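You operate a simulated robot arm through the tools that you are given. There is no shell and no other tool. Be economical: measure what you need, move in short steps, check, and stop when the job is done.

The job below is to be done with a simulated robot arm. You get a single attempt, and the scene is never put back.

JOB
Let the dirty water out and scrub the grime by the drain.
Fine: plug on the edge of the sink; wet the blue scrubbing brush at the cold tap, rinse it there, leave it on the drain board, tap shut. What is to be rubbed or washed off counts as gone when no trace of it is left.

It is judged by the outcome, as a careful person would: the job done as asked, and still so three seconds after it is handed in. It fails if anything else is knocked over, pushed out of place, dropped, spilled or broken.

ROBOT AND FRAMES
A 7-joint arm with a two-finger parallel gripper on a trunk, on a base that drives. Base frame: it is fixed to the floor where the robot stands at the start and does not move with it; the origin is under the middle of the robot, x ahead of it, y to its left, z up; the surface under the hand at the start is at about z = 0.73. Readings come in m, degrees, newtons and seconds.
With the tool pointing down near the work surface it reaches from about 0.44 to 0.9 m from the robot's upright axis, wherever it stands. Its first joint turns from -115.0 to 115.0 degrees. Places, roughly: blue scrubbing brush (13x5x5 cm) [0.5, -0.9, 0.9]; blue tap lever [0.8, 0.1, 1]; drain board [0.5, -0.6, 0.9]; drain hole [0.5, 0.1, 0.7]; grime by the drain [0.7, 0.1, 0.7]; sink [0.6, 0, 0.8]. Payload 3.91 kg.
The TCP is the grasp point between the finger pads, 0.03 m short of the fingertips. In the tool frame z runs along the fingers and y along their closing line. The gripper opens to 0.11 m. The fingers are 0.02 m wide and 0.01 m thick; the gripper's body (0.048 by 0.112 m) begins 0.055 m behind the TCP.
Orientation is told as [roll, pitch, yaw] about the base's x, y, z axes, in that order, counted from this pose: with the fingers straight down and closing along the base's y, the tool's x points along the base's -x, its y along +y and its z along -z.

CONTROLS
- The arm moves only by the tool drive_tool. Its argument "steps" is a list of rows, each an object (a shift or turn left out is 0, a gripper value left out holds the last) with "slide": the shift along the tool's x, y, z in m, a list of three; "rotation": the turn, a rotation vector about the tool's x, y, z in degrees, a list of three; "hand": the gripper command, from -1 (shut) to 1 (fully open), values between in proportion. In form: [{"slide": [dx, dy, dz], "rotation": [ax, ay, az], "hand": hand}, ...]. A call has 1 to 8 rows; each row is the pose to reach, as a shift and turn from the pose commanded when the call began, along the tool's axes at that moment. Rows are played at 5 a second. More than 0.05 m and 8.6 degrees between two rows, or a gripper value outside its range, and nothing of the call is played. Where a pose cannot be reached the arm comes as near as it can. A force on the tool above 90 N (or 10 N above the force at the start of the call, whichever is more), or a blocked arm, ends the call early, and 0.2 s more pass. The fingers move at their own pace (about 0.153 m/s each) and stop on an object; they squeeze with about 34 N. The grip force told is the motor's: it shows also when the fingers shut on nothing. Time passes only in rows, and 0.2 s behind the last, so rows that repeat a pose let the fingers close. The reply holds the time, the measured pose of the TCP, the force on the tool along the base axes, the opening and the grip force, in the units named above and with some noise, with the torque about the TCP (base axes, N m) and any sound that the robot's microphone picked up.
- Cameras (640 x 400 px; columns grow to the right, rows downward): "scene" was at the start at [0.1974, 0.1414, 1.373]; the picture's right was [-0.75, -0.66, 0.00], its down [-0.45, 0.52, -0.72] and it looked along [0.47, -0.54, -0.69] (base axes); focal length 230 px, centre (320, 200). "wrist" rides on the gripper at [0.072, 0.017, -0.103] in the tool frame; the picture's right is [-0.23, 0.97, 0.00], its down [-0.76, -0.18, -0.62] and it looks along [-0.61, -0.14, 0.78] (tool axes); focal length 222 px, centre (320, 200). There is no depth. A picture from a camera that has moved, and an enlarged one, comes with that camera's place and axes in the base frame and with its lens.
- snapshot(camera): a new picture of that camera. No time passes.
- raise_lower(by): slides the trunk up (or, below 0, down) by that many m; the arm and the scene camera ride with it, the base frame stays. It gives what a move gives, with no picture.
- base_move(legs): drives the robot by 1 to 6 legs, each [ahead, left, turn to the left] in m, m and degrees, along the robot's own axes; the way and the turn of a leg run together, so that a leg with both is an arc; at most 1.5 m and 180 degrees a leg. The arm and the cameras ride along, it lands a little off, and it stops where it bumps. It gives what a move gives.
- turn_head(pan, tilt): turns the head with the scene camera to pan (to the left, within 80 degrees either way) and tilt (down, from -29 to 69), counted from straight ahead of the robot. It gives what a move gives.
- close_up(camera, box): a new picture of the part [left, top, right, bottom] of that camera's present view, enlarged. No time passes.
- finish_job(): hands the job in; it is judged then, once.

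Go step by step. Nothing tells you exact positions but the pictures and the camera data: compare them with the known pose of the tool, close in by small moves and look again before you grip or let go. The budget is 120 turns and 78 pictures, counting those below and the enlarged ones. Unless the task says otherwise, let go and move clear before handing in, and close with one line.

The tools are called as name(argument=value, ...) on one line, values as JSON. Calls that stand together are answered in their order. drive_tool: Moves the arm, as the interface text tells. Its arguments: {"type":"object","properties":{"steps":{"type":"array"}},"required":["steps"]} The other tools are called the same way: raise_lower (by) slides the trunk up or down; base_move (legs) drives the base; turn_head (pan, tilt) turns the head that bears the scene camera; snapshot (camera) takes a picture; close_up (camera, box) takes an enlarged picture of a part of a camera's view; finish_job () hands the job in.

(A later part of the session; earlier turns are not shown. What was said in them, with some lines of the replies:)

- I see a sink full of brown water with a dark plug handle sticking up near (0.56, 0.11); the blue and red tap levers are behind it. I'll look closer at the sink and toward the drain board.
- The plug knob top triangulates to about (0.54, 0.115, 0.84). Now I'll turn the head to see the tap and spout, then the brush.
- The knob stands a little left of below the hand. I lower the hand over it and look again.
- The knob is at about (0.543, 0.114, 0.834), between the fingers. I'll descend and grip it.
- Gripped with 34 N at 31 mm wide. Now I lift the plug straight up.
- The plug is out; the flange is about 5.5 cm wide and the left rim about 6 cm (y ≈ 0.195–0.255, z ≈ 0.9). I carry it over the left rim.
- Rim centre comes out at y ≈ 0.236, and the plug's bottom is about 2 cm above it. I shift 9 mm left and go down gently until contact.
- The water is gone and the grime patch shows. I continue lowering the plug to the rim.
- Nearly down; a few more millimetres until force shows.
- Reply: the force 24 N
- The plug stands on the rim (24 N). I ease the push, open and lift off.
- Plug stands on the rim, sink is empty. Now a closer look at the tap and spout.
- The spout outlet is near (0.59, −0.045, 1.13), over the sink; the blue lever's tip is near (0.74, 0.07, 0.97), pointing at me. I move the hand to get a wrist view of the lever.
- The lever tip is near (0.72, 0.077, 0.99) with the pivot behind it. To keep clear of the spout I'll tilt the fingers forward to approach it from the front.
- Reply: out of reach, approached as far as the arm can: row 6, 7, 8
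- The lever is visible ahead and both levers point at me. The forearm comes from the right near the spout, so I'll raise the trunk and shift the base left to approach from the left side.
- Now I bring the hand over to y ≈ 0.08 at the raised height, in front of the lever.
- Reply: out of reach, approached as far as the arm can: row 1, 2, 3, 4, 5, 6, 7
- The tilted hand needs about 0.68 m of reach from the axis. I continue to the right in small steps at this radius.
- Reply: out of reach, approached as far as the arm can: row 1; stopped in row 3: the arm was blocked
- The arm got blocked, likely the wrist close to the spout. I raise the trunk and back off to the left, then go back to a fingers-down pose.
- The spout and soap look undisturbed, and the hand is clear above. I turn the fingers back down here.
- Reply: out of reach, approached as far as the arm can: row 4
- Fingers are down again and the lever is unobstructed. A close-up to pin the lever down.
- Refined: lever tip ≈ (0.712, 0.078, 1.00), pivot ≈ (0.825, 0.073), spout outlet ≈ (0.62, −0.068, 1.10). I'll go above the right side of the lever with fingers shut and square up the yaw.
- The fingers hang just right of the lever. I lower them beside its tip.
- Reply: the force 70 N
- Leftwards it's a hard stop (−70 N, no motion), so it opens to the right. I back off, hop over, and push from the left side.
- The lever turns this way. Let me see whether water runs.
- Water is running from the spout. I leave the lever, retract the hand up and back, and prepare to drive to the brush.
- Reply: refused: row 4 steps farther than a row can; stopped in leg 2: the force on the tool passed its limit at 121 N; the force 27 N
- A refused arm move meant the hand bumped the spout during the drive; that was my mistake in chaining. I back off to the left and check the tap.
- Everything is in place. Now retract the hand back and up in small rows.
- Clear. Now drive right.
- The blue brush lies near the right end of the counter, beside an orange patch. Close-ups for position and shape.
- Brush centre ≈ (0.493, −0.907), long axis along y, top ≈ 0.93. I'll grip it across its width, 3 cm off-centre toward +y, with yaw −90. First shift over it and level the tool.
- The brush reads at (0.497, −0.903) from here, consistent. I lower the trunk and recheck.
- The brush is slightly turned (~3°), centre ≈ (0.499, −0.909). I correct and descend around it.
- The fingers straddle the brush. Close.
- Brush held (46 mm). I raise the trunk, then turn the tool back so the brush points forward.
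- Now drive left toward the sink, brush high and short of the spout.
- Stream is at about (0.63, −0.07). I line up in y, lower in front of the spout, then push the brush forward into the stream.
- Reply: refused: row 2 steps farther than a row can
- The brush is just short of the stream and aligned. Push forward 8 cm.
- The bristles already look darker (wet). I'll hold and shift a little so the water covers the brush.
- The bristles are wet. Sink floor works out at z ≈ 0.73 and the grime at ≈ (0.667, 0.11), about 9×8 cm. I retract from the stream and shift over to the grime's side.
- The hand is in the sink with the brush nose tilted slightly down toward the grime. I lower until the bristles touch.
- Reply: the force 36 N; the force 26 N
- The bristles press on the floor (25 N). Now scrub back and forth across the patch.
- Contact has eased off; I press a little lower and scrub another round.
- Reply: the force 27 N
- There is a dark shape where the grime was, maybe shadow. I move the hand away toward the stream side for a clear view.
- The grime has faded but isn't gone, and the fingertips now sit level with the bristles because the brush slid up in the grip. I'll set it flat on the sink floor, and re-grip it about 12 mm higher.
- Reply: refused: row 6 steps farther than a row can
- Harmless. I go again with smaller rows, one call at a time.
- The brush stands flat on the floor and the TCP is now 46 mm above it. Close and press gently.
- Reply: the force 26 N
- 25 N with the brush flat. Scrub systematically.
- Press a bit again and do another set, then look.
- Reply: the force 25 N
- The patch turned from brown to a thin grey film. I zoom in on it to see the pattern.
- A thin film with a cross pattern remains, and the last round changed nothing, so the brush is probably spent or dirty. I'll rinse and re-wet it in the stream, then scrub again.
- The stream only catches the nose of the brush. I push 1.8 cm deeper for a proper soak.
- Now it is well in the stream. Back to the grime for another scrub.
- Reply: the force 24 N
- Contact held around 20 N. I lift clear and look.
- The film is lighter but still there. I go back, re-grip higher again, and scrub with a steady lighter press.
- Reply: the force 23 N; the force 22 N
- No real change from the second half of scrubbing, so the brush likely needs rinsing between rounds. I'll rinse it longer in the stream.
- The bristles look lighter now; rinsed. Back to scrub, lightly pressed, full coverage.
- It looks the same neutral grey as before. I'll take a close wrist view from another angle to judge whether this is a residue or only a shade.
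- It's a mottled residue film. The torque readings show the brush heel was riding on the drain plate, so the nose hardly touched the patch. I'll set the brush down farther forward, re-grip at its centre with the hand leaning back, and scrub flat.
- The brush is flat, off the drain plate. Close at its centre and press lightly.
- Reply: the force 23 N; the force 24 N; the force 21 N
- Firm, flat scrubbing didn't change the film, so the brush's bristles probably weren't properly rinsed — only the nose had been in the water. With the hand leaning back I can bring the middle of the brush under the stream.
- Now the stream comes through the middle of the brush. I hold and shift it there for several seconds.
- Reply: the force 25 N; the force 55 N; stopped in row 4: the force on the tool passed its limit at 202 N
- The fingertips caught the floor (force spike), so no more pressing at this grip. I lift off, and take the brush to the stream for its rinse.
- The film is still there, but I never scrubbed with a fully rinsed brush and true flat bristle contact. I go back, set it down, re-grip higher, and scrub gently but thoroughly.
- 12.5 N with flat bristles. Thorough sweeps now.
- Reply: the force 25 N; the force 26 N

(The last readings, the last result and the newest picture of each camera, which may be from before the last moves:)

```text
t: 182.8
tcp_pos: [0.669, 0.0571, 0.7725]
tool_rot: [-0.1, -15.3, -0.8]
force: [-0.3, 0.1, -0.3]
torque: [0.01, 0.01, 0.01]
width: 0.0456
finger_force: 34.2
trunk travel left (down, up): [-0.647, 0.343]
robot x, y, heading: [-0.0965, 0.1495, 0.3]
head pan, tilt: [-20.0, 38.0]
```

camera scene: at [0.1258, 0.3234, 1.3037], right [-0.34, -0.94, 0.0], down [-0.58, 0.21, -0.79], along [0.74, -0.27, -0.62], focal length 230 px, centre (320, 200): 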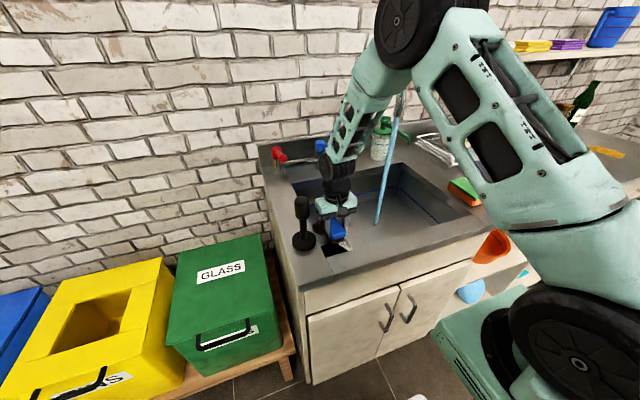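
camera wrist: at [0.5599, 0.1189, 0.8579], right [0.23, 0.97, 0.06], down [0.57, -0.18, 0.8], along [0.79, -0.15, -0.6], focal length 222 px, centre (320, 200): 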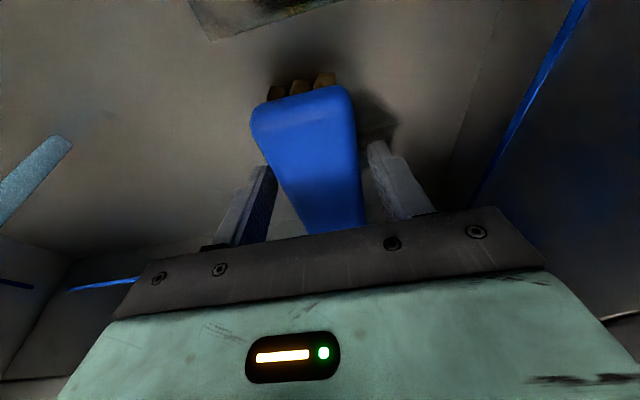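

drive_tool(steps=[{"slide": [0.005, 0.01, 0.001]}, {"slide": [0.005, 0.04, 0.0012]}, {"slide": [0.005, 0.082, 0.0014]}, {"slide": [0.015, 0.07, -0.001]}, {"slide": [0.015, 0.04, -0.001]}, {"slide": [0.015, 0.0, -0.0008]}, {"slide": [0.015, 0.04, -0.0006]}, {"slide": [0.01, 0.06, 0.0012]}])

drive_tool(steps=[{"slide": [0.0, 0, -0.03]}, {"slide": [0.01, -0.01, -0.07]}, {"slide": [0.025, -0.03, -0.1]}, {"slide": [0.045, -0.06, -0.13]}, {"slide": [0.06, -0.09, -0.16]}, {"slide": [0.075, -0.12, -0.185]}, {"slide": [0.08, -0.16, -0.19]}, {"slide": [0.08, -0.18, -0.2]}])

close_up(camera="scene", box=[300, 194, 380, 254])

```text
t: 184.6
tcp_pos: [0.6572, 0.1175, 0.7693]
tool_rot: [-0.2, -15.4, -1.0]
force: [-3.1, -9.4, 24.9]
torque: [-0.16, 0.03, 0.12]
width: 0.0459
finger_force: 34.2
trunk travel left (down, up): [-0.647, 0.343]
robot x, y, heading: [-0.0976, 0.1509, 0.1]
head pan, tilt: [-20.0, 38.0]
```

```text
t: 186.3
tcp_pos: [0.5288, -0.0583, 0.9432]
tool_rot: [-0.2, -15.3, -0.8]
force: [-0.1, 0.5, -0.3]
torque: [-0.01, 0.0, 0.01]
width: 0.0457
finger_force: 33.8
trunk travel left (down, up): [-0.647, 0.343]
robot x, y, heading: [-0.0998, 0.1511, 0.5]
head pan, tilt: [-20.0, 38.0]
```

```text
6.67 times, centred on (340, 224) of scene
camera zoom: at [0.1262, 0.3237, 1.3035], right [-0.34, -0.94, 0.0], down [-0.58, 0.21, -0.79], along [0.74, -0.27, -0.62], focal length 1534 px, centre (187, 40)
```

zoom: 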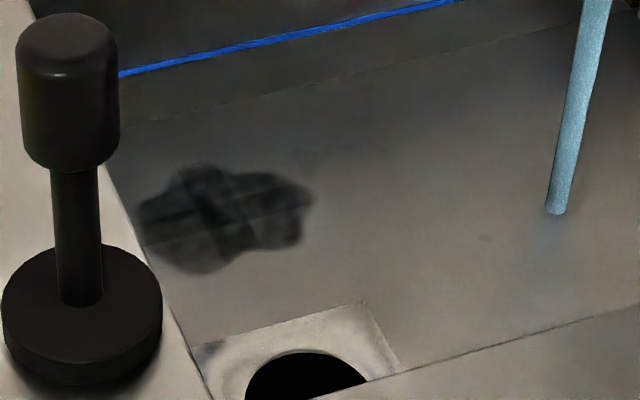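

A lighter trace still remains; scrubbing does seem to thin it slowly. I'll do another full rinse and longer scrub cycle.

drive_tool(steps=[{"slide": [-0.01, -0.015, -0.02]}, {"slide": [-0.04, -0.015, -0.016]}, {"slide": [-0.0717, -0.015, -0.0087]}, {"slide": [-0.0717, -0.005, -0.0087]}, {"slide": [-0.0717, -0.025, -0.0087]}, {"slide": [-0.045, -0.015, -0.0157]}, {"slide": [-0.045, -0.005, -0.0157]}, {"slide": [-0.0717, -0.015, -0.0087]}])

drive_tool(steps=[{"slide": [0, 0.01, 0]}, {"slide": [0, -0.01, 0]}, {"slide": [0.03, 0, -0.008]}, {"slide": [0.03, 0.01, -0.008]}, {"slide": [0, 0, 0]}, {"slide": [0, 0, 0]}, {"slide": [0.04, 0, -0.01]}, {"slide": [0.075, 0, -0.02]}])

drive_tool(steps=[{"slide": [0, 0.045, 0]}, {"slide": [0, 0.09, 0]}, {"slide": [0, 0.135, 0]}, {"slide": [0, 0.174, 0.01]}, {"slide": [-0.003, 0.174, 0.055]}, {"slide": [-0.02, 0.174, 0.095]}, {"slide": [-0.04, 0.174, 0.135]}, {"slide": [-0.06, 0.174, 0.175]}])

```text
t: 188.2
tcp_pos: [0.5927, -0.0748, 0.9686]
tool_rot: [-0.2, -15.4, -1.0]
force: [-0.5, -1.2, -0.7]
torque: [-0.02, 0.02, 0.0]
width: 0.0459
finger_force: 34.2
trunk travel left (down, up): [-0.647, 0.343]
robot x, y, heading: [-0.0995, 0.1491, 0.4]
head pan, tilt: [-20.0, 38.0]
```

```text
t: 189.9
tcp_pos: [0.5173, -0.0748, 0.9691]
tool_rot: [-0.2, -15.3, -0.9]
force: [1.6, 0.4, -1.1]
torque: [-0.01, 0.06, -0.02]
width: 0.0458
finger_force: 33.8
trunk travel left (down, up): [-0.647, 0.343]
robot x, y, heading: [-0.0957, 0.1487, 0.6]
head pan, tilt: [-20.0, 38.0]
```

```text
t: 191.8
tcp_pos: [0.6258, 0.1007, 0.8154]
tool_rot: [-0.1, -15.4, -0.8]
force: [1.0, 0.7, -0.2]
torque: [0.02, 0.03, 0.01]
width: 0.0456
finger_force: 34.1
trunk travel left (down, up): [-0.647, 0.343]
robot x, y, heading: [-0.0976, 0.1476, 0.1]
head pan, tilt: [-20.0, 38.0]
```

drive_tool(steps=[{"slide": [-0.013, 0, 0.03]}, {"slide": [-0.0186, 0, 0.05]}, {"slide": [-0.0186, 0, 0.0545], "hand": -1}, {"slide": [-0.0186, 0, 0.0555], "hand": 0.15}, {"slide": [-0.0186, 0, 0.0555], "hand": 0.15}, {"slide": [-0.021, 0, 0.047], "hand": 0.15}, {"slide": [-0.0215, 0, 0.0435], "hand": 0.15}, {"slide": [-0.0215, 0, 0.0435], "hand": -1}])

drive_tool(steps=[{"hand": -1}, {"hand": -1}, {"hand": -1}, {"slide": [0.0003, 0, 0.0015]}, {"slide": [0.0003, 0, 0.002]}])

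drive_tool(steps=[{"slide": [0, 0.022, 0]}, {"slide": [0, 0.042, 0]}, {"slide": [0, 0.02, 0.0003]}, {"slide": [0, 0, 0.0003]}, {"slide": [0, -0.02, 0.0006]}, {"slide": [0, -0.042, 0.0006]}, {"slide": [0, -0.02, 0.0009]}, {"slide": [0, 0, 0.0009]}])

drive_tool(steps=[{"slide": [0, 0.022, 0.0003]}, {"slide": [0, 0.042, 0.0003]}, {"slide": [0, 0.02, 0.0006]}, {"slide": [0, 0, 0.0006]}, {"slide": [0, -0.02, 0.0009]}, {"slide": [0, -0.042, 0.0009]}, {"slide": [0, -0.02, 0.001]}, {"slide": [0, 0, 0.001]}])

drive_tool(steps=[{"slide": [-0.008, 0.022, 0.0025]}, {"slide": [-0.008, 0.042, 0.0025]}, {"slide": [-0.008, 0.02, 0.0028]}, {"slide": [-0.008, 0, 0.0028]}, {"slide": [-0.008, -0.02, 0.003]}, {"slide": [-0.008, -0.042, 0.003]}, {"slide": [-0.008, -0.02, 0.003]}, {"slide": [-0.008, 0, 0.003]}])

```text
t: 193.6
tcp_pos: [0.6542, 0.097, 0.779]
tool_rot: [-0.3, -15.3, -0.9]
force: [0.1, -0.9, 0.1]
torque: [-0.02, -0.05, -0.04]
width: 0.0454
finger_force: 33.6
trunk travel left (down, up): [-0.647, 0.343]
robot x, y, heading: [-0.0994, 0.1478, 0.1]
head pan, tilt: [-20.0, 38.0]
```

```text
t: 194.8
tcp_pos: [0.6558, 0.0971, 0.7791]
tool_rot: [-0.2, -15.4, -0.9]
force: [-6.8, -0.8, 20.4]
torque: [0.14, 1.02, 0.03]
width: 0.0457
finger_force: 34.5
trunk travel left (down, up): [-0.647, 0.343]
robot x, y, heading: [-0.0987, 0.1495, 0.2]
head pan, tilt: [-20.0, 38.0]
```

```text
t: 196.6
tcp_pos: [0.6573, 0.0936, 0.7793]
tool_rot: [-0.3, -15.6, -1.0]
force: [0.2, -15.6, 38.9]
torque: [-0.73, 0.26, 0.25]
width: 0.0456
finger_force: 33.9
trunk travel left (down, up): [-0.647, 0.343]
robot x, y, heading: [-0.0972, 0.15, 0.2]
head pan, tilt: [-20.0, 38.0]
```

```text
t: 198.3
tcp_pos: [0.655, 0.0973, 0.7761]
tool_rot: [-0.1, -15.3, -1.1]
force: [-0.8, -2.0, 9.2]
torque: [0.04, 0.37, 0.12]
width: 0.0457
finger_force: 33.6
trunk travel left (down, up): [-0.647, 0.343]
robot x, y, heading: [-0.0975, 0.1461, 0.1]
head pan, tilt: [-20.0, 38.0]
```

```text
t: 200.2
tcp_pos: [0.6636, 0.0964, 0.7746]
tool_rot: [-0.2, -15.5, -0.8]
force: [0.0, -7.6, 19.2]
torque: [-0.15, 0.05, 0.2]
width: 0.0454
finger_force: 33.8
trunk travel left (down, up): [-0.647, 0.343]
robot x, y, heading: [-0.0963, 0.146, 0.3]
head pan, tilt: [-20.0, 38.0]
```

Good steady contact. Many more strokes, varying directions.

drive_tool(steps=[{"slide": [0.01, 0.01, -0.0025]}, {"slide": [0, 0.02, 0.0003]}, {"slide": [0.014, 0.03, -0.003]}, {"slide": [0, 0.042, 0.0003]}, {"slide": [0.014, 0.03, -0.003]}, {"slide": [0, 0.02, 0.0006]}, {"slide": [0.014, 0.01, -0.003]}, {"slide": [0, 0, 0.0006]}])

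drive_tool(steps=[{"slide": [0.01, -0.01, -0.0022]}, {"slide": [0, -0.02, 0.0004]}, {"slide": [0.014, -0.03, -0.003]}, {"slide": [0, -0.042, 0.0006]}, {"slide": [0.014, -0.03, -0.003]}, {"slide": [0, -0.02, 0.0008]}, {"slide": [0.014, -0.01, -0.0028]}, {"slide": [0, 0, 0.001]}])

drive_tool(steps=[{"slide": [0, 0.022, 0.0003]}, {"slide": [0, 0.042, 0.0004]}, {"slide": [0, 0.02, 0.0006]}, {"slide": [0, 0, 0.0008]}, {"slide": [0, -0.02, 0.001]}, {"slide": [0, -0.042, 0.001]}, {"slide": [0, -0.02, 0.0012]}, {"slide": [0, 0, 0.0012]}])

drive_tool(steps=[{"slide": [0.007, 0.022, -0.0014]}, {"slide": [0.007, 0.042, -0.0012]}, {"slide": [0.007, 0.02, -0.001]}, {"slide": [0.007, 0, -0.001]}, {"slide": [0.007, -0.02, -0.0008]}, {"slide": [0.007, -0.042, -0.0008]}, {"slide": [0.007, -0.02, -0.0006]}, {"slide": [0.007, 0, -0.0006]}])

```text
t: 201.9
tcp_pos: [0.6633, 0.0966, 0.7741]
tool_rot: [-0.2, -15.3, -0.9]
force: [-0.8, 0.1, 0.0]
torque: [0.02, 0.03, 0.0]
width: 0.0455
finger_force: 34.4
trunk travel left (down, up): [-0.647, 0.343]
robot x, y, heading: [-0.0998, 0.149, 0.6]
head pan, tilt: [-20.0, 38.0]
```

```text
t: 203.8
tcp_pos: [0.6658, 0.0967, 0.7733]
tool_rot: [-0.3, -15.3, -1.0]
force: [-3.0, -1.2, 5.6]
torque: [0.11, 0.28, 0.1]
width: 0.0455
finger_force: 34.3
trunk travel left (down, up): [-0.647, 0.343]
robot x, y, heading: [-0.099, 0.1499, 0.5]
head pan, tilt: [-20.0, 38.0]
```

```text
t: 205.6
tcp_pos: [0.664, 0.0989, 0.7736]
tool_rot: [-0.2, -15.4, -0.8]
force: [-0.5, -5.9, 15.9]
torque: [-0.05, 0.25, 0.31]
width: 0.0458
finger_force: 34.0
trunk travel left (down, up): [-0.647, 0.343]
robot x, y, heading: [-0.0987, 0.1493, 0.2]
head pan, tilt: [-20.0, 38.0]
```

```text
t: 207.3
tcp_pos: [0.6573, 0.0931, 0.7718]
tool_rot: [-0.2, -15.3, -1.0]
force: [-0.8, -7.2, 18.5]
torque: [-0.16, -0.47, 0.02]
width: 0.0456
finger_force: 34.0
trunk travel left (down, up): [-0.647, 0.343]
robot x, y, heading: [-0.1027, 0.1466, 0.2]
head pan, tilt: [-20.0, 38.0]
```

drive_tool(steps=[{"slide": [-0.004, 0.022, 0.0015]}, {"slide": [-0.004, 0.045, 0.0015]}, {"slide": [-0.004, 0.02, 0.0017]}, {"slide": [-0.004, 0, 0.0019]}, {"slide": [-0.004, -0.02, 0.002]}, {"slide": [-0.004, -0.04, 0.002]}, {"slide": [-0.004, -0.02, 0.0022]}, {"slide": [-0.004, 0, 0.0022]}])

drive_tool(steps=[{"slide": [-0.008, 0.022, 0.0025]}, {"slide": [-0.008, 0.045, 0.0025]}, {"slide": [-0.008, 0.02, 0.0027]}, {"slide": [-0.008, 0, 0.0029]}, {"slide": [-0.008, -0.02, 0.003]}, {"slide": [-0.008, -0.04, 0.003]}, {"slide": [-0.008, -0.02, 0.0032]}, {"slide": [-0.008, 0, 0.0032]}])

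drive_tool(steps=[{"slide": [0.008, 0.022, -0.0015]}, {"slide": [0.008, 0.045, -0.0014]}, {"slide": [0.008, 0.02, -0.0013]}, {"slide": [0.008, 0, -0.0012]}, {"slide": [0.008, -0.02, -0.0012]}, {"slide": [0.008, -0.04, -0.001]}, {"slide": [0.008, -0.02, -0.001]}, {"slide": [0.008, 0, -0.001]}])

drive_tool(steps=[{"slide": [0.0, 0, -0.03]}, {"slide": [0.01, -0.01, -0.07]}, {"slide": [0.025, -0.03, -0.1]}, {"slide": [0.045, -0.06, -0.13]}, {"slide": [0.06, -0.09, -0.16]}, {"slide": [0.075, -0.12, -0.185]}, {"slide": [0.08, -0.155, -0.19]}])

```text
t: 209.2
tcp_pos: [0.6626, 0.0933, 0.7687]
tool_rot: [-0.3, -15.5, -0.9]
force: [0.0, -9.8, 25.3]
torque: [-0.11, 0.03, 0.11]
width: 0.0459
finger_force: 34.1
trunk travel left (down, up): [-0.647, 0.343]
robot x, y, heading: [-0.1008, 0.1499, -0.0]
head pan, tilt: [-20.0, 38.0]
```

```text
t: 210.9
tcp_pos: [0.6688, 0.0968, 0.7679]
tool_rot: [-0.2, -15.2, -0.9]
force: [-9.7, -7.4, 10.9]
torque: [-0.09, 0.57, 0.3]
width: 0.0461
finger_force: 34.3
trunk travel left (down, up): [-0.647, 0.343]
robot x, y, heading: [-0.0962, 0.1456, 0.3]
head pan, tilt: [-20.0, 38.0]
```

```text
t: 212.8
tcp_pos: [0.6629, 0.0945, 0.7678]
tool_rot: [-0.3, -15.3, -0.9]
force: [-1.1, -6.3, 17.6]
torque: [-0.03, -0.27, 0.07]
width: 0.0454
finger_force: 33.9
trunk travel left (down, up): [-0.647, 0.343]
robot x, y, heading: [-0.1006, 0.1484, 0.4]
head pan, tilt: [-20.0, 38.0]
```

```text
t: 214.3
tcp_pos: [0.5339, -0.0549, 0.931]
tool_rot: [-0.2, -15.3, -0.8]
force: [0.8, 1.2, -0.7]
torque: [-0.01, 0.01, -0.05]
width: 0.0457
finger_force: 34.1
trunk travel left (down, up): [-0.647, 0.343]
robot x, y, heading: [-0.0975, 0.1511, 0.3]
head pan, tilt: [-20.0, 38.0]
```

Final rinse of the brush under the stream.

drive_tool(steps=[{"slide": [-0.015, -0.017, -0.03]}, {"slide": [-0.045, -0.017, -0.028]}, {"slide": [-0.07, -0.017, -0.0216]}, {"slide": [-0.07, -0.007, -0.0216]}, {"slide": [-0.07, -0.027, -0.0216]}, {"slide": [-0.045, -0.017, -0.028]}, {"slide": [-0.045, -0.007, -0.028]}, {"slide": [-0.07, -0.017, -0.0216]}])

drive_tool(steps=[{"slide": [0, 0.01, 0]}, {"slide": [0, -0.01, 0]}, {"slide": [0.03, 0, -0.008]}, {"slide": [0.03, 0.01, -0.008]}, {"slide": [0.03, -0.01, -0.008]}, {"slide": [0, 0, 0]}, {"slide": [0, 0.005, 0]}, {"slide": [0, 0, 0]}])

drive_tool(steps=[{"slide": [0, 0, 0]}, {"slide": [0, 0, 0]}, {"slide": [0.04, 0, -0.01]}, {"slide": [0.075, 0, -0.02]}, {"slide": [0.1, 0, -0.03], "rotation": [0, 5, 0]}, {"slide": [0.11, 0, -0.035], "rotation": [0, 10, 0]}, {"slide": [0.11, 0, -0.035], "rotation": [0, 15.2, 0]}])

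```text
t: 216.2
tcp_pos: [0.5938, -0.073, 0.9686]
tool_rot: [-0.2, -15.4, -0.9]
force: [1.3, -0.3, -0.6]
torque: [-0.01, 0.05, -0.01]
width: 0.0455
finger_force: 33.6
trunk travel left (down, up): [-0.647, 0.343]
robot x, y, heading: [-0.0988, 0.153, 0.3]
head pan, tilt: [-20.0, 38.0]
```

```text
t: 217.9
tcp_pos: [0.5935, -0.0745, 0.9678]
tool_rot: [-0.1, -15.2, -0.9]
force: [-0.2, -0.2, -1.4]
torque: [0.01, -0.01, -0.01]
width: 0.0457
finger_force: 34.3
trunk travel left (down, up): [-0.647, 0.343]
robot x, y, heading: [-0.0914, 0.1516, 0.3]
head pan, tilt: [-20.0, 38.0]
```

```text
t: 219.6
tcp_pos: [0.4791, -0.0722, 0.9716]
tool_rot: [-0.2, -0.1, -0.9]
force: [0.0, 0.0, -1.6]
torque: [-0.04, 0.0, -0.02]
width: 0.0458
finger_force: 33.6
trunk travel left (down, up): [-0.647, 0.343]
robot x, y, heading: [-0.0997, 0.1447, 0.3]
head pan, tilt: [-20.0, 38.0]
```

Brush rinsed. Raise, and drive right to the free stretch of the drain board (≈ 0.49, −0.50) between sponge and strainer.

raise_lower(by=0.28)

base_move(legs=[[0, -0.43, 0]])

drive_tool(steps=[{"slide": [0, 0, 0], "rotation": [0, -5, 0]}, {"slide": [-0.005, 0, 0], "rotation": [0, -10, 0]}, {"slide": [-0.01, 0, 0], "rotation": [0, -15.2, 0]}])

```text
t: 222.4
tcp_pos: [0.4798, -0.0721, 1.252]
tool_rot: [-0.1, -0.1, -1.0]
force: [-0.4, 0.2, -0.6]
torque: [-0.01, 0.03, 0.03]
width: 0.0457
finger_force: 33.8
trunk travel left (down, up): [-0.927, 0.063]
robot x, y, heading: [-0.0978, 0.1475, 0.3]
head pan, tilt: [-20.0, 38.0]
```

```text
t: 225.0
tcp_pos: [0.4836, -0.4961, 1.252]
tool_rot: [-0.1, 0.0, -0.7]
force: [0.0, 0.6, -1.3]
torque: [0.01, 0.07, 0.01]
width: 0.0457
finger_force: 34.0
trunk travel left (down, up): [-0.927, 0.063]
robot x, y, heading: [-0.0963, -0.2802, 0.5]
head pan, tilt: [-20.0, 38.0]
```

```text
t: 225.8
tcp_pos: [0.4943, -0.4963, 1.2519]
tool_rot: [-0.2, -15.4, -0.5]
force: [0.4, 0.6, -2.1]
torque: [0.02, 0.03, 0.01]
width: 0.0459
finger_force: 33.7
trunk travel left (down, up): [-0.927, 0.063]
robot x, y, heading: [-0.0947, -0.2793, 0.7]
head pan, tilt: [-20.0, 38.0]
```

raise_lower(by=-0.29)

drive_tool(steps=[{"slide": [0.0026, 0, 0.0097]}, {"slide": [0.004, 0, 0.0145]}])

drive_tool(steps=[{"slide": [0.001, 0, 0.004]}])

drive_tool(steps=[{"slide": [0.001, 0, 0.004]}])

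```text
t: 228.7
tcp_pos: [0.4942, -0.4952, 0.9615]
tool_rot: [-0.2, -15.2, -0.5]
force: [0.7, -0.5, -0.8]
torque: [-0.02, 0.05, -0.02]
width: 0.0457
finger_force: 33.8
trunk travel left (down, up): [-0.637, 0.353]
robot x, y, heading: [-0.0935, -0.2794, 0.8]
head pan, tilt: [-20.0, 38.0]
```

```text
t: 229.3
tcp_pos: [0.4944, -0.4953, 0.9464]
tool_rot: [-0.3, -15.3, -0.5]
force: [0.5, 0.2, -0.9]
torque: [-0.01, 0.02, 0.01]
width: 0.0458
finger_force: 34.2
trunk travel left (down, up): [-0.637, 0.353]
robot x, y, heading: [-0.0946, -0.2814, 0.9]
head pan, tilt: [-20.0, 38.0]
```

```text
t: 229.7
tcp_pos: [0.4936, -0.4956, 0.9423]
tool_rot: [-0.2, -15.5, -0.4]
force: [-0.5, 0.3, -0.8]
torque: [0.02, 0.02, 0.01]
width: 0.0457
finger_force: 33.7
trunk travel left (down, up): [-0.637, 0.353]
robot x, y, heading: [-0.0944, -0.2854, 0.9]
head pan, tilt: [-20.0, 38.0]
```

```text
t: 230.1
tcp_pos: [0.4946, -0.4951, 0.9387]
tool_rot: [-0.1, -15.3, -0.5]
force: [0.5, 0.2, -1.7]
torque: [0.0, -0.01, 0.0]
width: 0.0456
finger_force: 33.8
trunk travel left (down, up): [-0.637, 0.353]
robot x, y, heading: [-0.0955, -0.2795, 0.7]
head pan, tilt: [-20.0, 38.0]
```

drive_tool(steps=[{"slide": [0.0005, 0, 0.002]}, {"slide": [0.001, 0, 0.004]}])

drive_tool(steps=[{"slide": [0, 0, 0]}])

```text
t: 230.7
tcp_pos: [0.4949, -0.4951, 0.9336]
tool_rot: [-0.1, -15.3, -0.5]
force: [-0.8, -0.1, -1.7]
torque: [0.01, 0.05, 0.01]
width: 0.0455
finger_force: 34.4
trunk travel left (down, up): [-0.637, 0.353]
robot x, y, heading: [-0.0918, -0.2798, 0.6]
head pan, tilt: [-20.0, 38.0]
```

```text
t: 231.1
tcp_pos: [0.494, -0.4966, 0.9347]
tool_rot: [-0.2, -15.3, -0.5]
force: [0.2, -0.1, -0.8]
torque: [0.0, 0.03, -0.01]
width: 0.0457
finger_force: 34.4
trunk travel left (down, up): [-0.637, 0.353]
robot x, y, heading: [-0.0926, -0.2831, 0.6]
head pan, tilt: [-20.0, 38.0]
```

drive_tool(steps=[{"slide": [0.0005, 0, 0.002]}, {"slide": [0.0008, 0, 0.003]}])

drive_tool(steps=[{"slide": [0.0005, 0, 0.002]}])

```text
t: 231.7
tcp_pos: [0.4947, -0.4958, 0.9321]
tool_rot: [-0.2, -15.3, -0.5]
force: [-0.1, -0.4, -0.3]
torque: [0.02, 0.01, 0.0]
width: 0.0458
finger_force: 34.3
trunk travel left (down, up): [-0.637, 0.353]
robot x, y, heading: [-0.0927, -0.2786, 0.6]
head pan, tilt: [-20.0, 38.0]
```

```text
t: 232.1
tcp_pos: [0.494, -0.4965, 0.9292]
tool_rot: [-0.2, -15.4, -0.5]
force: [0.0, 0.0, -1.5]
torque: [0.01, 0.07, 0.0]
width: 0.0458
finger_force: 34.4
trunk travel left (down, up): [-0.637, 0.353]
robot x, y, heading: [-0.0946, -0.2814, 0.7]
head pan, tilt: [-20.0, 38.0]
```

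drive_tool(steps=[{"slide": [0.0005, 0, 0.002]}])

drive_tool(steps=[{"slide": [0.0005, 0, 0.002]}])

drive_tool(steps=[{"slide": [0.0005, 0, 0.002]}])

```text
t: 232.5
tcp_pos: [0.4946, -0.4957, 0.9273]
tool_rot: [-0.2, -15.4, -0.5]
force: [-0.2, 0.5, -1.0]
torque: [-0.04, 0.01, 0.01]
width: 0.0457
finger_force: 34.4
trunk travel left (down, up): [-0.637, 0.353]
robot x, y, heading: [-0.0924, -0.279, 0.3]
head pan, tilt: [-20.0, 38.0]
```

```text
t: 232.9
tcp_pos: [0.496, -0.4962, 0.9246]
tool_rot: [-0.2, -15.3, -0.5]
force: [-1.0, -0.7, -1.1]
torque: [0.01, 0.03, -0.01]
width: 0.0457
finger_force: 33.6
trunk travel left (down, up): [-0.637, 0.353]
robot x, y, heading: [-0.0925, -0.2814, 0.5]
head pan, tilt: [-20.0, 38.0]
```

```text
t: 233.3
tcp_pos: [0.4956, -0.4971, 0.9233]
tool_rot: [-0.1, -15.4, -0.5]
force: [-0.6, -0.5, 0.3]
torque: [0.02, 0.04, 0.0]
width: 0.0459
finger_force: 33.6
trunk travel left (down, up): [-0.637, 0.353]
robot x, y, heading: [-0.0934, -0.2778, 1.1]
head pan, tilt: [-20.0, 38.0]
```

drive_tool(steps=[{"slide": [0.0005, 0, 0.002]}])

drive_tool(steps=[{"slide": [0.0005, 0, 0.002]}])

drive_tool(steps=[{"slide": [0.0005, 0, 0.002]}])

drive_tool(steps=[{"slide": [0.0005, 0, 0.002]}])

```text
t: 233.7
tcp_pos: [0.4964, -0.4965, 0.9208]
tool_rot: [-0.2, -15.4, -0.6]
force: [-0.6, -1.0, -0.2]
torque: [0.01, 0.04, -0.02]
width: 0.0455
finger_force: 34.5
trunk travel left (down, up): [-0.637, 0.353]
robot x, y, heading: [-0.0896, -0.281, 0.8]
head pan, tilt: [-20.0, 38.0]
```

```text
t: 234.1
tcp_pos: [0.4963, -0.4963, 0.92]
tool_rot: [-0.2, -15.4, -0.5]
force: [0.5, -0.2, -1.3]
torque: [0.03, 0.04, -0.02]
width: 0.0458
finger_force: 34.4
trunk travel left (down, up): [-0.637, 0.353]
robot x, y, heading: [-0.0955, -0.2792, 0.6]
head pan, tilt: [-20.0, 38.0]
```

```text
t: 234.5
tcp_pos: [0.4965, -0.4967, 0.9175]
tool_rot: [-0.2, -15.4, -0.5]
force: [-1.9, -2.6, 7.2]
torque: [0.11, 0.02, 0.04]
width: 0.046
finger_force: 34.1
trunk travel left (down, up): [-0.637, 0.353]
robot x, y, heading: [-0.0921, -0.2817, 0.7]
head pan, tilt: [-20.0, 38.0]
```

```text
t: 234.9
tcp_pos: [0.4948, -0.4968, 0.9158]
tool_rot: [-0.2, -15.7, -0.5]
force: [-2.6, -0.2, 27.2]
torque: [0.34, -0.08, 0.07]
width: 0.0456
finger_force: 33.9
trunk travel left (down, up): [-0.637, 0.353]
robot x, y, heading: [-0.0956, -0.2779, 0.8]
head pan, tilt: [-20.0, 38.0]
```

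Contact on the drain board. I ease, release, and rise.

drive_tool(steps=[{"slide": [-0.0004, 0, -0.0015], "hand": -1}, {"slide": [-0.0004, 0, -0.0015], "hand": 0.2}, {"slide": [-0.0004, 0, -0.0015], "hand": 0.2}, {"slide": [-0.0004, 0, -0.03], "hand": 0.2}, {"slide": [-0.0004, 0, -0.07], "hand": 0.2}, {"slide": [0, 0, -0.11], "hand": 0.2}, {"slide": [0, 0, -0.14], "rotation": [0, 7, 0], "hand": 0.2}, {"slide": [0, 0, -0.14], "rotation": [0, 15, 0], "hand": 0.2}])

raise_lower(by=0.25)

```text
t: 236.7
tcp_pos: [0.4582, -0.4951, 1.0509]
tool_rot: [-0.3, -0.3, -0.6]
force: [-0.8, -0.2, -0.3]
torque: [0.0, 0.02, 0.0]
width: 0.0661
finger_force: 0.1
trunk travel left (down, up): [-0.637, 0.353]
robot x, y, heading: [-0.093, -0.2765, 0.7]
head pan, tilt: [-20.0, 38.0]
```

```text
t: 239.3
tcp_pos: [0.4586, -0.4952, 1.2991]
tool_rot: [-0.2, -0.3, -0.4]
force: [-1.0, 0.6, 0.9]
torque: [0.0, 0.01, -0.01]
width: 0.066
finger_force: 0.1
trunk travel left (down, up): [-0.887, 0.103]
robot x, y, heading: [-0.0955, -0.2739, 0.6]
head pan, tilt: [-20.0, 38.0]
```

Brush is on the board. Now drive back to shut the tap, hand high.

base_move(legs=[[0, 0.53, -0.5], [0.09, 0, 0]])

raise_lower(by=0.04)

```text
t: 243.1
tcp_pos: [0.5415, 0.0298, 1.299]
tool_rot: [-0.3, -0.4, -1.0]
force: [-0.2, 0.9, 0.3]
torque: [0.02, -0.02, -0.02]
width: 0.066
finger_force: 0.1
trunk travel left (down, up): [-0.887, 0.103]
robot x, y, heading: [-0.0097, 0.2496, 0.5]
head pan, tilt: [-20.0, 38.0]
```

```text
t: 243.9
tcp_pos: [0.543, 0.0301, 1.3399]
tool_rot: [-0.2, -0.3, -0.9]
force: [0.6, 0.3, -0.3]
torque: [0.01, 0.02, -0.01]
width: 0.0661
finger_force: 0.1
trunk travel left (down, up): [-0.927, 0.063]
robot x, y, heading: [-0.0071, 0.2486, 0.3]
head pan, tilt: [-20.0, 38.0]
```

drive_tool(steps=[{"slide": [-0.045, 0, 0], "hand": -1}, {"slide": [-0.09, 0.001, 0], "hand": -1}, {"slide": [-0.135, 0.002, 0], "hand": -1}, {"slide": [-0.18, 0.003, 0], "hand": -1}, {"slide": [-0.21, 0.004, 0], "hand": -1}])

raise_lower(by=-0.22)

```text
t: 245.1
tcp_pos: [0.7517, 0.0319, 1.3407]
tool_rot: [-0.1, -0.3, -0.9]
force: [0.0, -0.2, 0.5]
torque: [0.03, -0.01, 0.0]
width: 0.0
finger_force: 33.6
trunk travel left (down, up): [-0.927, 0.063]
robot x, y, heading: [-0.014, 0.2501, 0.5]
head pan, tilt: [-20.0, 38.0]
```

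```text
t: 247.4
tcp_pos: [0.7521, 0.0312, 1.1215]
tool_rot: [-0.2, -0.3, -0.9]
force: [0.1, 0.2, 0.0]
torque: [0.04, 0.01, 0.02]
width: 0.0
finger_force: 34.2
trunk travel left (down, up): [-0.707, 0.283]
robot x, y, heading: [-0.0071, 0.2491, 0.2]
head pan, tilt: [-20.0, 38.0]
```

drive_tool(steps=[{"slide": [0, 0, 0.04]}, {"slide": [0, 0, 0.08]}, {"slide": [0, 0, 0.115]}, {"slide": [0, 0, 0.132]}])

drive_tool(steps=[{"slide": [0, 0.008, 0]}, {"slide": [0, 0.016, 0]}, {"slide": [0, 0.022, 0]}, {"slide": [0, 0.027, 0]}])

```text
t: 248.4
tcp_pos: [0.7528, 0.0313, 0.9894]
tool_rot: [-0.3, -0.4, -0.9]
force: [-0.2, -0.3, -0.4]
torque: [-0.01, 0.01, 0.01]
width: 0.0
finger_force: 34.1
trunk travel left (down, up): [-0.707, 0.283]
robot x, y, heading: [-0.0108, 0.249, 0.2]
head pan, tilt: [-20.0, 38.0]
```

```text
t: 249.4
tcp_pos: [0.752, 0.055, 0.9895]
tool_rot: [-0.3, -0.4, -1.1]
force: [-0.3, -15.8, 1.0]
torque: [0.02, 0.0, 0.13]
width: 0.0
finger_force: 34.4
trunk travel left (down, up): [-0.707, 0.283]
robot x, y, heading: [-0.0077, 0.2491, 0.1]
head pan, tilt: [-20.0, 38.0]
```

Contact building; push a little more until the hard stop.

drive_tool(steps=[{"slide": [0, 0.005, 0]}, {"slide": [0, 0.01, 0]}])

drive_tool(steps=[{"slide": [0, 0.004, 0]}])

```text
t: 250.0
tcp_pos: [0.7528, 0.0564, 0.9888]
tool_rot: [-0.7, -0.5, -1.6]
force: [4.1, -54.5, 2.5]
torque: [0.05, -0.01, 0.29]
width: 0.0
finger_force: 34.1
trunk travel left (down, up): [-0.707, 0.283]
robot x, y, heading: [-0.0102, 0.2485, 0.2]
head pan, tilt: [-20.0, 38.0]
```

```text
t: 250.4
tcp_pos: [0.7526, 0.0574, 0.9887]
tool_rot: [-0.9, -0.3, -1.7]
force: [6.9, -67.6, 6.0]
torque: [0.06, 0.03, 0.31]
width: 0.0
finger_force: 33.9
trunk travel left (down, up): [-0.707, 0.283]
robot x, y, heading: [-0.0093, 0.246, 0.4]
head pan, tilt: [-20.0, 38.0]
```

The lever is at its hard stop (68 N, no motion). I back off and rise clear, then take the last picture.

drive_tool(steps=[{"slide": [0, -0.02, 0]}, {"slide": [0, -0.03, 0]}, {"slide": [0, -0.03, -0.04]}, {"slide": [0, -0.03, -0.08]}, {"slide": [0, -0.03, -0.12]}])

raise_lower(by=0.25)

turn_head(pan=-25, tilt=42)

snapshot(camera="scene")

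```text
t: 251.6
tcp_pos: [0.7526, 0.0444, 1.1107]
tool_rot: [-0.1, -0.2, -0.9]
force: [1.0, 0.3, -0.6]
torque: [0.02, 0.03, 0.02]
width: 0.0
finger_force: 34.1
trunk travel left (down, up): [-0.707, 0.283]
robot x, y, heading: [-0.0108, 0.2513, 0.3]
head pan, tilt: [-20.0, 38.0]
```

```text
t: 254.2
tcp_pos: [0.7519, 0.0426, 1.3593]
tool_rot: [-0.2, -0.3, -0.9]
force: [-0.6, -0.1, 0.0]
torque: [0.01, -0.01, -0.01]
width: 0.0
finger_force: 34.2
trunk travel left (down, up): [-0.957, 0.033]
robot x, y, heading: [-0.0085, 0.2509, 0.3]
head pan, tilt: [-20.0, 38.0]
```

```text
t: 254.9
tcp_pos: [0.7524, 0.0443, 1.3611]
tool_rot: [-0.2, -0.3, -0.9]
force: [-0.2, 0.2, -0.7]
torque: [-0.02, 0.01, 0.03]
width: 0.0
finger_force: 34.4
trunk travel left (down, up): [-0.957, 0.033]
robot x, y, heading: [-0.0049, 0.2517, 0.2]
head pan, tilt: [-25.0, 42.0]
```

```text
0 pictures are left
camera scene: at [0.2102, 0.4188, 1.6077], right [-0.42, -0.91, 0.0], down [-0.61, 0.28, -0.74], along [0.68, -0.31, -0.67], focal length 230 px, centre (320, 200)
```

scene: 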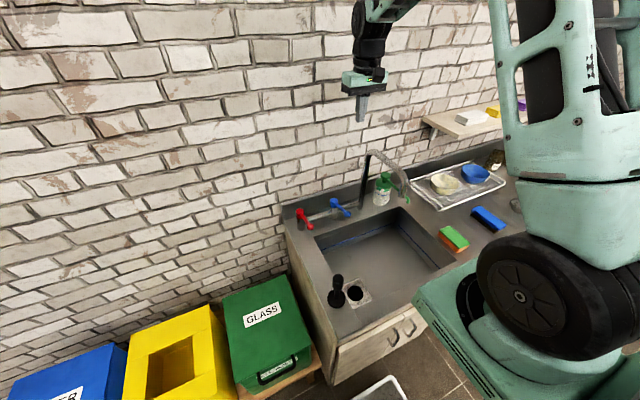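

The stream has stopped, the brush stands on the drain board and the plug is on the sink edge. I can't make out any film where the grime was, and the hand is clear, so I hand in.

finish_job()

```text
The job is handed in.
```

The water is out, the grime by the drain is scrubbed, the plug is on the sink's left edge, the blue brush is rinsed and on the drain board, and the cold tap is shut. My last picture was a wide one, so I couldn't check up close that the grime left no trace. While driving, the hand bumped the spout once, and the fingertips later struck the sink floor; I saw no damage from either.
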